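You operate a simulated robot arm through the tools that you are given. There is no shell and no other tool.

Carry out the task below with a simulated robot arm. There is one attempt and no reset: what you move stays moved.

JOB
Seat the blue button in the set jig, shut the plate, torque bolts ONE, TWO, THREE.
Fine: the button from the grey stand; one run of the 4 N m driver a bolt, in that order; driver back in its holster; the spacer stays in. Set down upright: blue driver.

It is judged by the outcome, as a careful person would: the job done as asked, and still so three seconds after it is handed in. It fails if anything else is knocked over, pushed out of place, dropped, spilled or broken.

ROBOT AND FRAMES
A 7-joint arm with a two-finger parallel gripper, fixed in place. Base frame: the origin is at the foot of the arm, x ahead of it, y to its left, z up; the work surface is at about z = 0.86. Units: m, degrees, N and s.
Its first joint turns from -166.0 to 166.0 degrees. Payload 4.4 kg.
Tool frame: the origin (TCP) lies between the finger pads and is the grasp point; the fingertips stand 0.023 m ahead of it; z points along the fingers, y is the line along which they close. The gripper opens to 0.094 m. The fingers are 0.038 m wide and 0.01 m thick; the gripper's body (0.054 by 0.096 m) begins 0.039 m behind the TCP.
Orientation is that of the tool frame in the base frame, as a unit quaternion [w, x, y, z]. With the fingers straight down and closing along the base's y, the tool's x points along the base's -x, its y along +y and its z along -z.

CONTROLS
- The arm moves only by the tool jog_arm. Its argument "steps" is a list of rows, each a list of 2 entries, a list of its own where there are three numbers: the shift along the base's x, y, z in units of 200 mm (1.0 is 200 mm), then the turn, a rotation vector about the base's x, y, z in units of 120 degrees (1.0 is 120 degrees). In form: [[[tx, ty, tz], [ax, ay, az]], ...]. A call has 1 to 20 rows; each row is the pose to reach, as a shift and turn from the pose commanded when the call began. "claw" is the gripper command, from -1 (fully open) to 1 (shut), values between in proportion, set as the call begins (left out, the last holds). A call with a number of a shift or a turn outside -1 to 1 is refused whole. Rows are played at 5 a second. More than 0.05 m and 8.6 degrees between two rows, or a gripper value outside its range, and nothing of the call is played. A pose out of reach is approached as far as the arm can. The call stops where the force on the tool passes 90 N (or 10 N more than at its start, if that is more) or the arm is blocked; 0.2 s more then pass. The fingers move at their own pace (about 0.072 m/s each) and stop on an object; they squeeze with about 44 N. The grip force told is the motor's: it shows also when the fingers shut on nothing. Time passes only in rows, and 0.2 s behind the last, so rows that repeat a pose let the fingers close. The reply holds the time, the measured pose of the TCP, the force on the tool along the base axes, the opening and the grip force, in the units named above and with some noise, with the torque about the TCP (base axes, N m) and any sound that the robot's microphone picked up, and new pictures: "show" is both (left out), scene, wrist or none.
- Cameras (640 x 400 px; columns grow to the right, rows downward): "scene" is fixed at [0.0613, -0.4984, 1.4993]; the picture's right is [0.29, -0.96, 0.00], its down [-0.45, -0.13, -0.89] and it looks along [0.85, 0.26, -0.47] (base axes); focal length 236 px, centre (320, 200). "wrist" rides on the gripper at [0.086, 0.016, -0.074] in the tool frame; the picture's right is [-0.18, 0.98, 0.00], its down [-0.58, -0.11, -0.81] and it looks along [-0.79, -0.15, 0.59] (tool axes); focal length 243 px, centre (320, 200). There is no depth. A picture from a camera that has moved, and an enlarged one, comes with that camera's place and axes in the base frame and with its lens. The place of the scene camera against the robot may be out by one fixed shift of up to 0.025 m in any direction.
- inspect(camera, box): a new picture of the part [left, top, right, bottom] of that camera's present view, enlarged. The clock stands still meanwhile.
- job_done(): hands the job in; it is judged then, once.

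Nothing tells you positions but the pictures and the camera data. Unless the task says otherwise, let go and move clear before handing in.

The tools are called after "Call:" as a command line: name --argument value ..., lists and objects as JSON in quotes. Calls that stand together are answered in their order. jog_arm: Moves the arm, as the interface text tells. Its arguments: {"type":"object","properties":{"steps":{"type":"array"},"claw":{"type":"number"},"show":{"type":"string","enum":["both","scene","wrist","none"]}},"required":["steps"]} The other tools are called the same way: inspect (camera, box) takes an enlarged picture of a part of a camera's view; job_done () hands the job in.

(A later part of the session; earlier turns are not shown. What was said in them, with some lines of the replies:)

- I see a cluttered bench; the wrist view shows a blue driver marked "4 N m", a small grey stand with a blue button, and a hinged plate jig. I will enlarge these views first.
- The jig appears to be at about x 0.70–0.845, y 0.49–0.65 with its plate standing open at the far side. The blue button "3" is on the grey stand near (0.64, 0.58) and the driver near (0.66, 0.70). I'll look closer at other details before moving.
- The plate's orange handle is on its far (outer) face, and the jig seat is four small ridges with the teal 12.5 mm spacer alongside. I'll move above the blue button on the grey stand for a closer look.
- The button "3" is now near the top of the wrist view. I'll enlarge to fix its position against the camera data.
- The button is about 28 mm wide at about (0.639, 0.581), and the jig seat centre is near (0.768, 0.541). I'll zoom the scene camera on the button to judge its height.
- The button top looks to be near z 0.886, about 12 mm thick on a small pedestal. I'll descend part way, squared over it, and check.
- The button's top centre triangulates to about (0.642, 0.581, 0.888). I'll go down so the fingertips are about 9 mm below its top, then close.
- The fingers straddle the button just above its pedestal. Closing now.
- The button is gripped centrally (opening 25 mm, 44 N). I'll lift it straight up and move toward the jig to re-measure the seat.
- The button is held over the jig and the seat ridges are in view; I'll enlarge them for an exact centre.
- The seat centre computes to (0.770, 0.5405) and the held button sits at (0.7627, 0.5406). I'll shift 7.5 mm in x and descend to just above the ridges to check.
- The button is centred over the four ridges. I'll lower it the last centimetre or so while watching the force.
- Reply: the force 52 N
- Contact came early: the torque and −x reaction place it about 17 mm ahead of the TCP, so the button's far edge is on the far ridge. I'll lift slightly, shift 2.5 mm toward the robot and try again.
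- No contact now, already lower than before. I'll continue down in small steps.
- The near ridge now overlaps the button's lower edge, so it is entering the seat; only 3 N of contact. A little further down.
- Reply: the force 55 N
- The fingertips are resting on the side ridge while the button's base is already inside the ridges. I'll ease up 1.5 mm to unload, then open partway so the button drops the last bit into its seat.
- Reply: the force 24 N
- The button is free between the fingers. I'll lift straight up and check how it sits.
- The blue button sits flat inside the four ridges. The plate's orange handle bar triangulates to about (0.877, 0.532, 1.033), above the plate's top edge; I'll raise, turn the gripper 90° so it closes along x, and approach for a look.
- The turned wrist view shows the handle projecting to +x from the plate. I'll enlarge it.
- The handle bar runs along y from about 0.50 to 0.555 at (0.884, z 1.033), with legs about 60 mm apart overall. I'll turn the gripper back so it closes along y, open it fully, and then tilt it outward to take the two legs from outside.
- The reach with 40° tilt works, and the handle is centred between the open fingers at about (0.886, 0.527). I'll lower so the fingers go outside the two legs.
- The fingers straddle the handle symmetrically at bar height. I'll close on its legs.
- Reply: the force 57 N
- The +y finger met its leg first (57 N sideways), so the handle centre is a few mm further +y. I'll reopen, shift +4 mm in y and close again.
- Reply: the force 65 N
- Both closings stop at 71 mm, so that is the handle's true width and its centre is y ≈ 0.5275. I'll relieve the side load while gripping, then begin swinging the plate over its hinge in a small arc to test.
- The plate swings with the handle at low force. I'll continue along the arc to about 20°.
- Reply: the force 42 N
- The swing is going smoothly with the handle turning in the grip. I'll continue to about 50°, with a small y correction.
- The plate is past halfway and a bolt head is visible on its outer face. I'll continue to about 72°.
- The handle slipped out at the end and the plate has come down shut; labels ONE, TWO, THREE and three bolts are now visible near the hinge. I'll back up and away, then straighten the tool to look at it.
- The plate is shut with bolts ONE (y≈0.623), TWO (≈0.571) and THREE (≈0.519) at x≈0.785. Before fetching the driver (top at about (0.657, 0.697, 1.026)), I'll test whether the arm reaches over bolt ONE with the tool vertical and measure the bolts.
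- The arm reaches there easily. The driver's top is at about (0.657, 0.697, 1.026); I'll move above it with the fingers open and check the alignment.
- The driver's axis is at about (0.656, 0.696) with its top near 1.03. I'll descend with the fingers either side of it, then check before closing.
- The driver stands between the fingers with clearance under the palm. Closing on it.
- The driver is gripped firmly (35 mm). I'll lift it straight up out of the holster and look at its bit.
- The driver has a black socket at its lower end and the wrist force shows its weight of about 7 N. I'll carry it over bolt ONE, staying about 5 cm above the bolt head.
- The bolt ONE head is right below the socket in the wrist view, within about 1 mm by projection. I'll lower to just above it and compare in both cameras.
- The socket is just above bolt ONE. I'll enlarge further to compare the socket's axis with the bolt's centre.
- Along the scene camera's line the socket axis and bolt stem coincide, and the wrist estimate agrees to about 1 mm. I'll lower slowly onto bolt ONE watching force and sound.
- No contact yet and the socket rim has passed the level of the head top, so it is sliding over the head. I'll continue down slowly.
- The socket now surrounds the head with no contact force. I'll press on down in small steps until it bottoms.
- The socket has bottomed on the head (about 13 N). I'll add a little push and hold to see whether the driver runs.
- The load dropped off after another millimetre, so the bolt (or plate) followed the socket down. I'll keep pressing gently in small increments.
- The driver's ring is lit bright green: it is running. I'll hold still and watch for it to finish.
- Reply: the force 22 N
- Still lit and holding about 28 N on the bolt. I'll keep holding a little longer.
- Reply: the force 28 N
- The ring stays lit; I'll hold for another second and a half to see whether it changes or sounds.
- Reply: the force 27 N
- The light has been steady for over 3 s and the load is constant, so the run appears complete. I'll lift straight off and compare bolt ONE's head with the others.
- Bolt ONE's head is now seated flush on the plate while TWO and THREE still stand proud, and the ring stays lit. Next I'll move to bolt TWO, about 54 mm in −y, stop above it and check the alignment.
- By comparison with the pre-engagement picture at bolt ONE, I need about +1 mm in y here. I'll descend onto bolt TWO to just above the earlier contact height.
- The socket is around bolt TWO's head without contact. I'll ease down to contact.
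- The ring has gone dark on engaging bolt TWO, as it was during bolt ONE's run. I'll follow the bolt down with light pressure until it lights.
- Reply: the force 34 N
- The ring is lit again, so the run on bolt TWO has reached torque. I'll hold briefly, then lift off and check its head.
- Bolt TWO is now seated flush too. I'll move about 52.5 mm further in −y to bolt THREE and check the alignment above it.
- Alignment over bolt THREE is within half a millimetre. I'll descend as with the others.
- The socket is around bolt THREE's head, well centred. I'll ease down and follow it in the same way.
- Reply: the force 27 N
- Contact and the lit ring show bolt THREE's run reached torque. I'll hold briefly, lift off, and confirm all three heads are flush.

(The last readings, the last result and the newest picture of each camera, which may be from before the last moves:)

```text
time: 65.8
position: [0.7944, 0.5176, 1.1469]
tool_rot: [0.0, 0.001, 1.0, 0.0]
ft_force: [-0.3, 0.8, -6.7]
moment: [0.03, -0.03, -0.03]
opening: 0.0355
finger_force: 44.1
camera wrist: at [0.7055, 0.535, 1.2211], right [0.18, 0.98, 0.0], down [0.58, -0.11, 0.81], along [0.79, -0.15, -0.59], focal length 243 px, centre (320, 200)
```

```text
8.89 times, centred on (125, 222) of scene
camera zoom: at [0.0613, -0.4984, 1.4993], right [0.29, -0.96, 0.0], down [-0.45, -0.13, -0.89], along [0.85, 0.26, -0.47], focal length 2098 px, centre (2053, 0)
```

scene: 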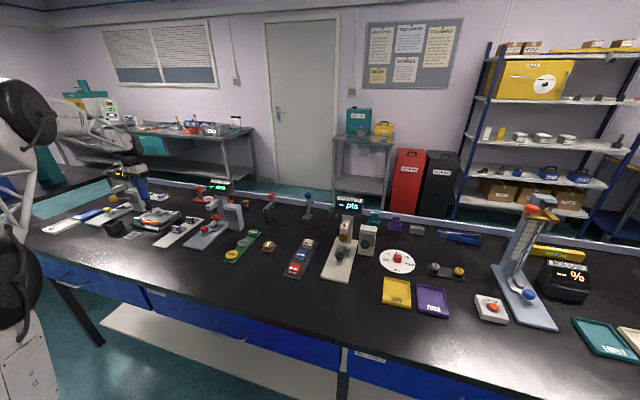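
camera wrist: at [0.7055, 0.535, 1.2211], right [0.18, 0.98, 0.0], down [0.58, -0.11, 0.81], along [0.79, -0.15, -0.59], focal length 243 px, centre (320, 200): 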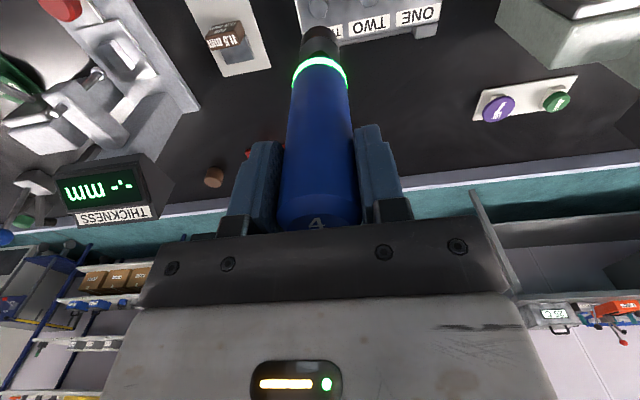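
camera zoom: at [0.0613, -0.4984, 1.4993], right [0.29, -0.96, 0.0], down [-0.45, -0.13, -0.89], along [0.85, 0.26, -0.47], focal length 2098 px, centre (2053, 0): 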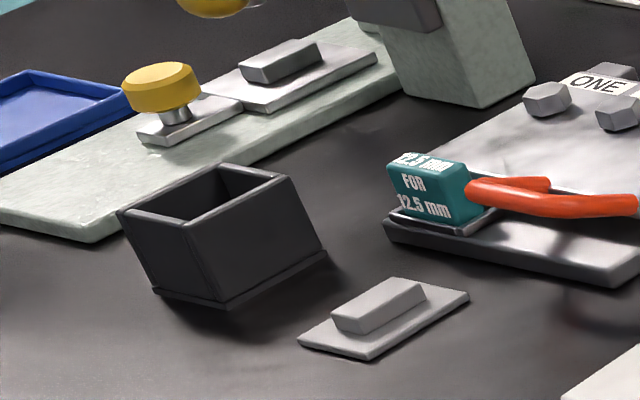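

All three bolts are seated flush, in order, and the spacer is still in. Now I'll carry the driver back over its holster at the lift height.

Call:
jog_arm --steps '[[[-0.12, 0.15, 0.02], [0, 0, 0]], [[-0.24, 0.3, 0.02], [0, 0, 0]], [[-0.36, 0.45, 0.02], [0, 0, 0]], [[-0.48, 0.6, 0.02], [0, 0, 0]], [[-0.58, 0.75, 0.02], [0, 0, 0]], [[-0.685, 0.889, 0], [0, 0, 0]], [[-0.685, 0.889, 0], [0, 0, 0]], [[-0.685, 0.889, 0], [0, 0, 0]]]' --claw 1 --show "wrist"

Call:
inspect --camera "wrist" --box '[200, 0, 440, 160]'

Call:
inspect --camera "scene" --box '[70, 140, 160, 240]'

```text
time: 67.6
position: [0.656, 0.6962, 1.1485]
tool_rot: [0.0, 0.001, 1.0, 0.0]
ft_force: [-0.3, -0.1, -6.7]
moment: [-0.01, -0.01, 0.02]
opening: 0.0356
finger_force: 44.1
camera wrist: at [0.5677, 0.7123, 1.2209], right [0.18, 0.98, 0.0], down [0.58, -0.11, 0.81], along [0.79, -0.15, -0.59], focal length 243 px, centre (320, 200)
```

wrist: 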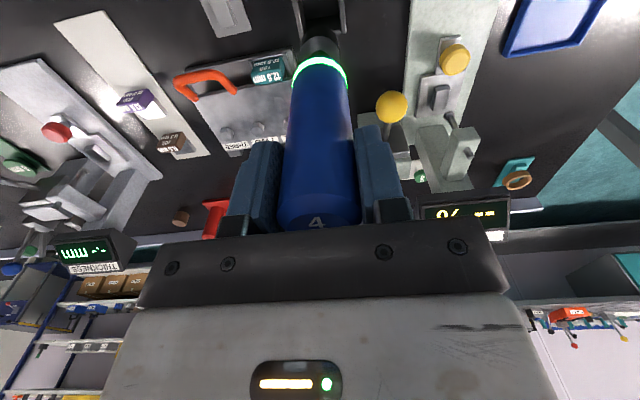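

```text
2.50 times, centred on (320, 80) of wrist
camera zoom: at [0.5677, 0.7123, 1.2209], right [0.18, 0.98, 0.0], down [0.58, -0.11, 0.81], along [0.79, -0.15, -0.59], focal length 606 px, centre (320, 500)
```

zoom: 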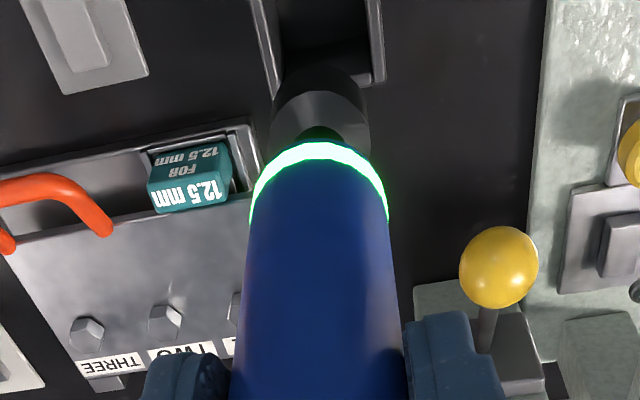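

```text
4.00 times, centred on (115, 190) of scene
camera zoom: at [0.0613, -0.4984, 1.4993], right [0.29, -0.96, 0.0], down [-0.45, -0.13, -0.89], along [0.85, 0.26, -0.47], focal length 944 px, centre (1140, 240)
```

zoom: 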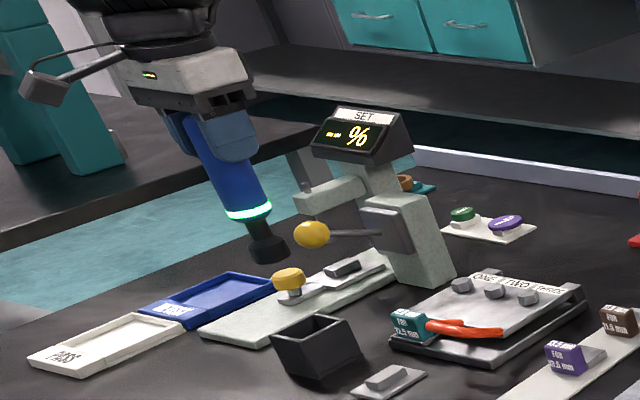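

The view matches the one just after lifting out, so the driver is right over its holster. I'll lower it straight in, slowing at the bottom.

Call:
jog_arm --steps '[[[0, 0, -0.1], [0, 0, 0]], [[0, 0, -0.2], [0, 0, 0]], [[0, 0, -0.3], [0, 0, 0]], [[0, 0, -0.4], [0, 0, 0]], [[0, 0, -0.5], [0, 0, 0]], [[0, 0, -0.58], [0, 0, 0]], [[0, 0, -0.64], [0, 0, 0]], [[0, 0, -0.67], [0, 0, 0]], [[0, 0, -0.685], [0, 0, 0]], [[0, 0, -0.69], [0, 0, 0]]]' --claw 1 --show "wrist"

Call:
inspect --camera "scene" --box '[80, 160, 160, 240]'

```text
time: 69.8
position: [0.6556, 0.6954, 1.0088]
tool_rot: [0.0, 0.0, 1.0, 0.0]
ft_force: [-0.1, 0.1, -6.6]
moment: [0.03, 0.01, 0.02]
opening: 0.0357
finger_force: 44.1
camera wrist: at [0.5678, 0.7125, 1.083], right [0.18, 0.98, 0.0], down [0.58, -0.11, 0.81], along [0.79, -0.15, -0.59], focal length 243 px, centre (320, 200)
```

wrist: 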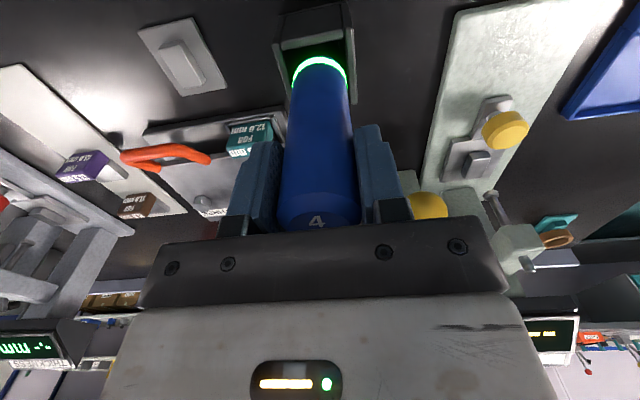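

```text
5.00 times, centred on (120, 200) of scene
camera zoom: at [0.0613, -0.4984, 1.4993], right [0.29, -0.96, 0.0], down [-0.45, -0.13, -0.89], along [0.85, 0.26, -0.47], focal length 1180 px, centre (1320, 200)
```

zoom: 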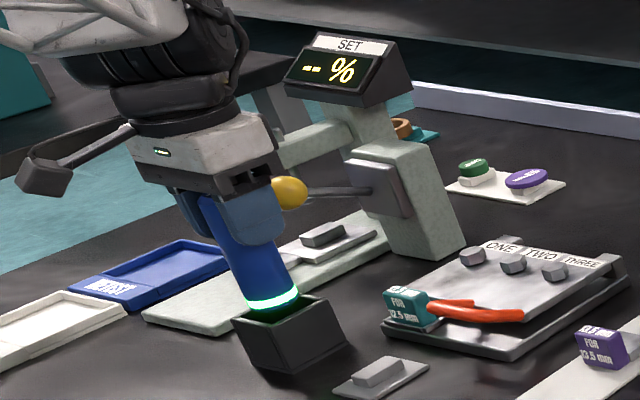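

The driver is down inside the holster, 2–3 mm short of its original height with no contact yet. I'll ease it down until it touches.

Call:
jog_arm --steps '[[[0, 0, -0.005], [0, 0, 0]], [[0, 0, -0.01], [0, 0, 0]], [[0, 0, -0.013], [0, 0, 0]], [[0, 0, -0.013], [0, 0, 0]]]' --claw 1 --show "none"

```text
time: 70.8
position: [0.656, 0.6963, 1.0089]
tool_rot: [0.002, 0.001, 1.0, 0.001]
ft_force: [-3.8, -3.2, 16.6]
moment: [-0.71, 0.92, -0.01]
opening: 0.0358
finger_force: 43.6
```

Touchdown: about 23 N on the holster floor at essentially the original height. I'll unload it and open the gripper gently.

Call:
jog_arm --steps '[[[0, 0, 0.006], [0, 0, 0]], [[0, 0, 0.006], [0, 0, 0]]]' --claw 1 --show "none"

Call:
jog_arm --steps '[[[0, 0, 0], [0, 0, 0]], [[0, 0, 0], [0, 0, 0]], [[0, 0, 0], [0, 0, 0]], [[0, 0, 0], [0, 0, 0]], [[0, 0, 0], [0, 0, 0]]]' --claw -1 --show "wrist"

Call:
inspect --camera "scene" --box '[80, 160, 160, 240]'

```text
time: 71.4
position: [0.6557, 0.6957, 1.0082]
tool_rot: [0.0, 0.0, 1.0, 0.0]
ft_force: [4.0, 3.0, 12.3]
moment: [0.41, -0.35, -0.05]
opening: 0.0357
finger_force: 44.0
```

```text
time: 72.6
position: [0.6554, 0.6943, 1.0078]
tool_rot: [0.0, 0.0, 1.0, 0.0]
ft_force: [0.2, -0.3, 0.5]
moment: [-0.03, -0.03, -0.02]
opening: 0.0942
finger_force: 0.0
camera wrist: at [0.5678, 0.7124, 1.0818], right [0.18, 0.98, 0.0], down [0.58, -0.11, 0.81], along [0.79, -0.15, -0.59], focal length 243 px, centre (320, 200)
```

wrist: 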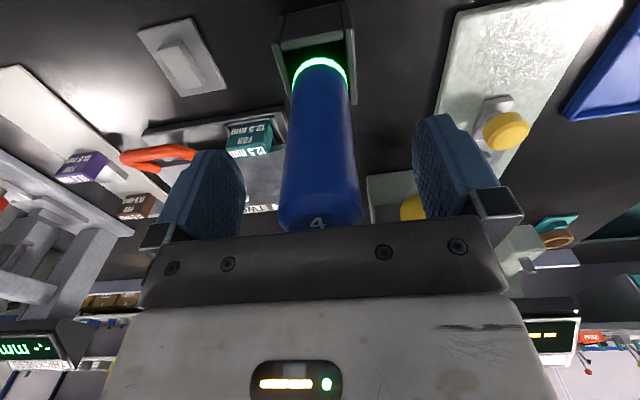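

```text
5.00 times, centred on (120, 200) of scene
camera zoom: at [0.0613, -0.4984, 1.4993], right [0.29, -0.96, 0.0], down [-0.45, -0.13, -0.89], along [0.85, 0.26, -0.47], focal length 1180 px, centre (1320, 200)
```

zoom: 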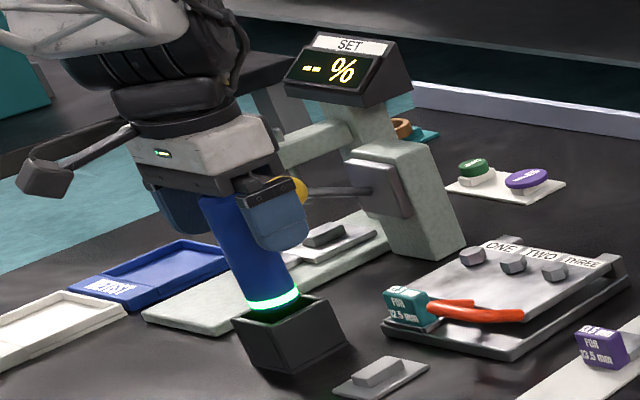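

The driver stands on its own, upright in the holster. I'll raise straight up and back away, then check everything.

Call:
jog_arm --steps '[[[0, 0, 0.1], [0, 0, 0]], [[0, 0, 0.25], [0, 0, 0]], [[0, 0, 0.45], [0, 0, 0]], [[0, 0, 0.65], [0, 0, 0]], [[-0.15, -0.1, 0.8], [0, 0, 0]], [[-0.3, -0.2, 0.95], [0, 0, 0]], [[-0.5, -0.3, 1.0], [0, 0, 0]], [[-0.5, -0.3, 1.0], [0, 0, 0]]]' --claw -1

Call:
inspect --camera "scene" --box '[80, 160, 200, 245]'

Call:
inspect --camera "scene" --box '[136, 195, 186, 235]'

Call:
inspect --camera "wrist" --box '[200, 0, 440, 160]'

```text
time: 74.4
position: [0.5561, 0.6354, 1.2067]
tool_rot: [0.0, -0.002, 1.0, -0.001]
ft_force: [0.4, 0.4, 0.3]
moment: [0.0, -0.03, 0.02]
opening: 0.094
finger_force: 0.1
camera wrist: at [0.4675, 0.6523, 1.2806], right [0.18, 0.98, 0.0], down [0.58, -0.11, 0.81], along [0.79, -0.15, -0.59], focal length 243 px, centre (320, 200)
```

scene: 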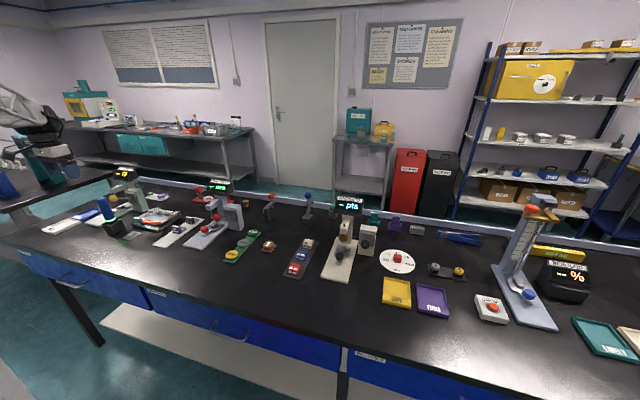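
wrist: 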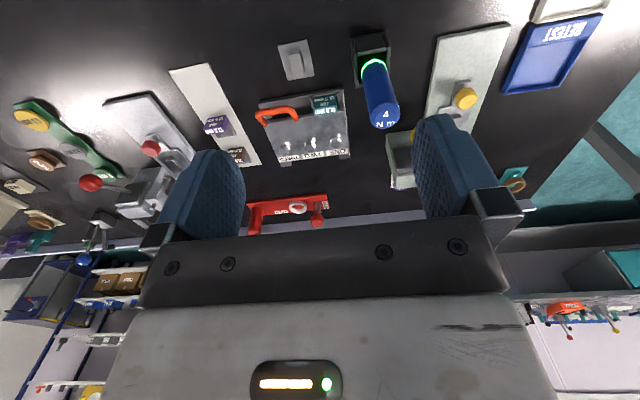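

```text
4.71 times, centred on (140, 202) of scene
camera zoom: at [0.0613, -0.4984, 1.4993], right [0.29, -0.96, 0.0], down [-0.45, -0.13, -0.89], along [0.85, 0.26, -0.47], focal length 1111 px, centre (1167, 188)
```

zoom: 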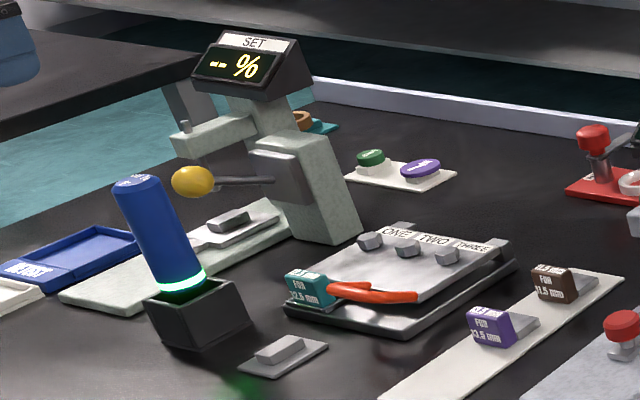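

```text
10.00 times, centred on (161, 215) of scene
camera zoom: at [0.0613, -0.4984, 1.4993], right [0.29, -0.96, 0.0], down [-0.45, -0.13, -0.89], along [0.85, 0.26, -0.47], focal length 2361 px, centre (1910, 50)
```

zoom: 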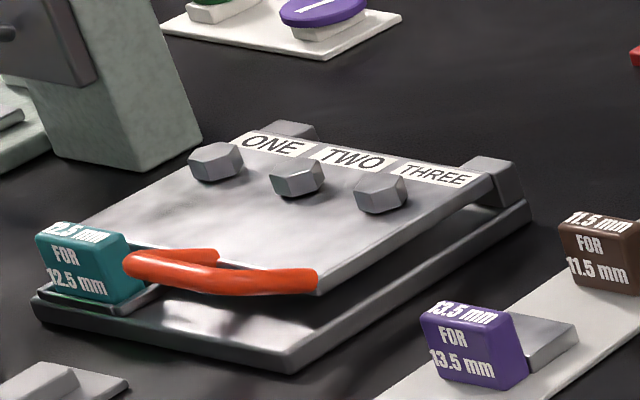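

```text
2.50 times, centred on (320, 80) of wrist
camera zoom: at [0.4675, 0.6523, 1.2806], right [0.18, 0.98, 0.0], down [0.58, -0.11, 0.81], along [0.79, -0.15, -0.59], focal length 606 px, centre (320, 500)
```

zoom: 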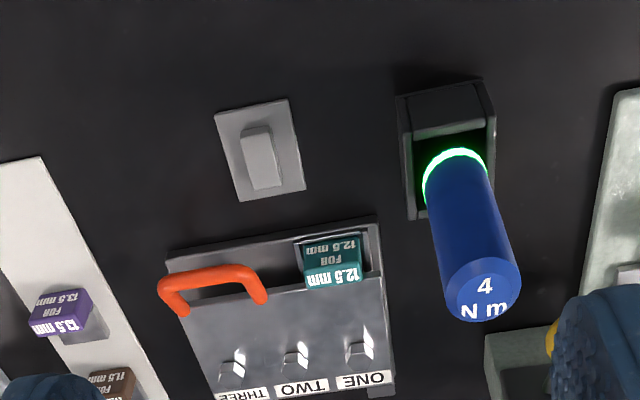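

The plate is shut and bolted, the spacer is in and the driver is upright in its holster. I'll take one last look under the plate's edge for the button before handing in.

Call:
inspect --camera "scene" --box '[150, 210, 186, 234]'

```text
16.00 times, centred on (168, 222) of scene
camera zoom: at [0.0613, -0.4984, 1.4993], right [0.29, -0.96, 0.0], down [-0.45, -0.13, -0.89], along [0.85, 0.26, -0.47], focal length 3777 px, centre (2752, -152)
```

zoom: 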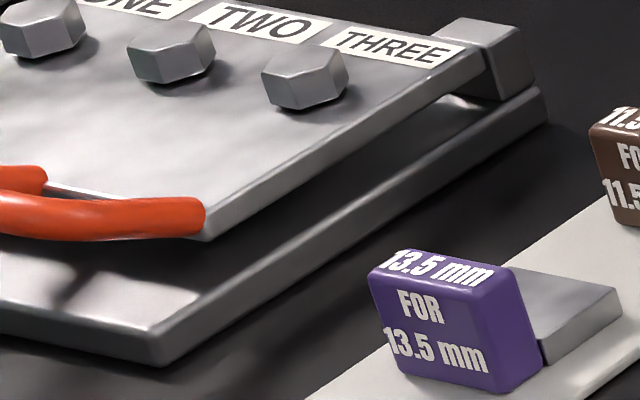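

The plate lies level and bolted over the button's seat. The button itself is hidden, but it was sitting flat in the ridges before the plate shut. The arm is clear and everything else is undisturbed, so I'm handing in.

Call:
job_done

```text
The job is handed in.
```

The job is handed in: the blue button is in the set jig, the plate is shut, and bolts ONE, TWO and THREE were torqued in that order.

- **Button:** it came from the grey stand and sat flat inside the four seat ridges before the plate shut. It is hidden under the plate now, so I could not check it again afterwards.
- **Plate:** the handle slipped out of the gripper partway down, so the plate dropped the last part of the way by itself. The pictures show nothing disturbed, and the plate lies level.
- **Bolts:** each got one run of the 4 N m driver. The driver's ring lit each time, which I took to mean the set torque was reached, and all three heads are flush with the plate.
- **Driver and spacer:** the driver stands upright in its holster, with its ring still lit when last seen. The 12.5 mm spacer is still in.

The gripper is open and the arm is clear of the bench items.
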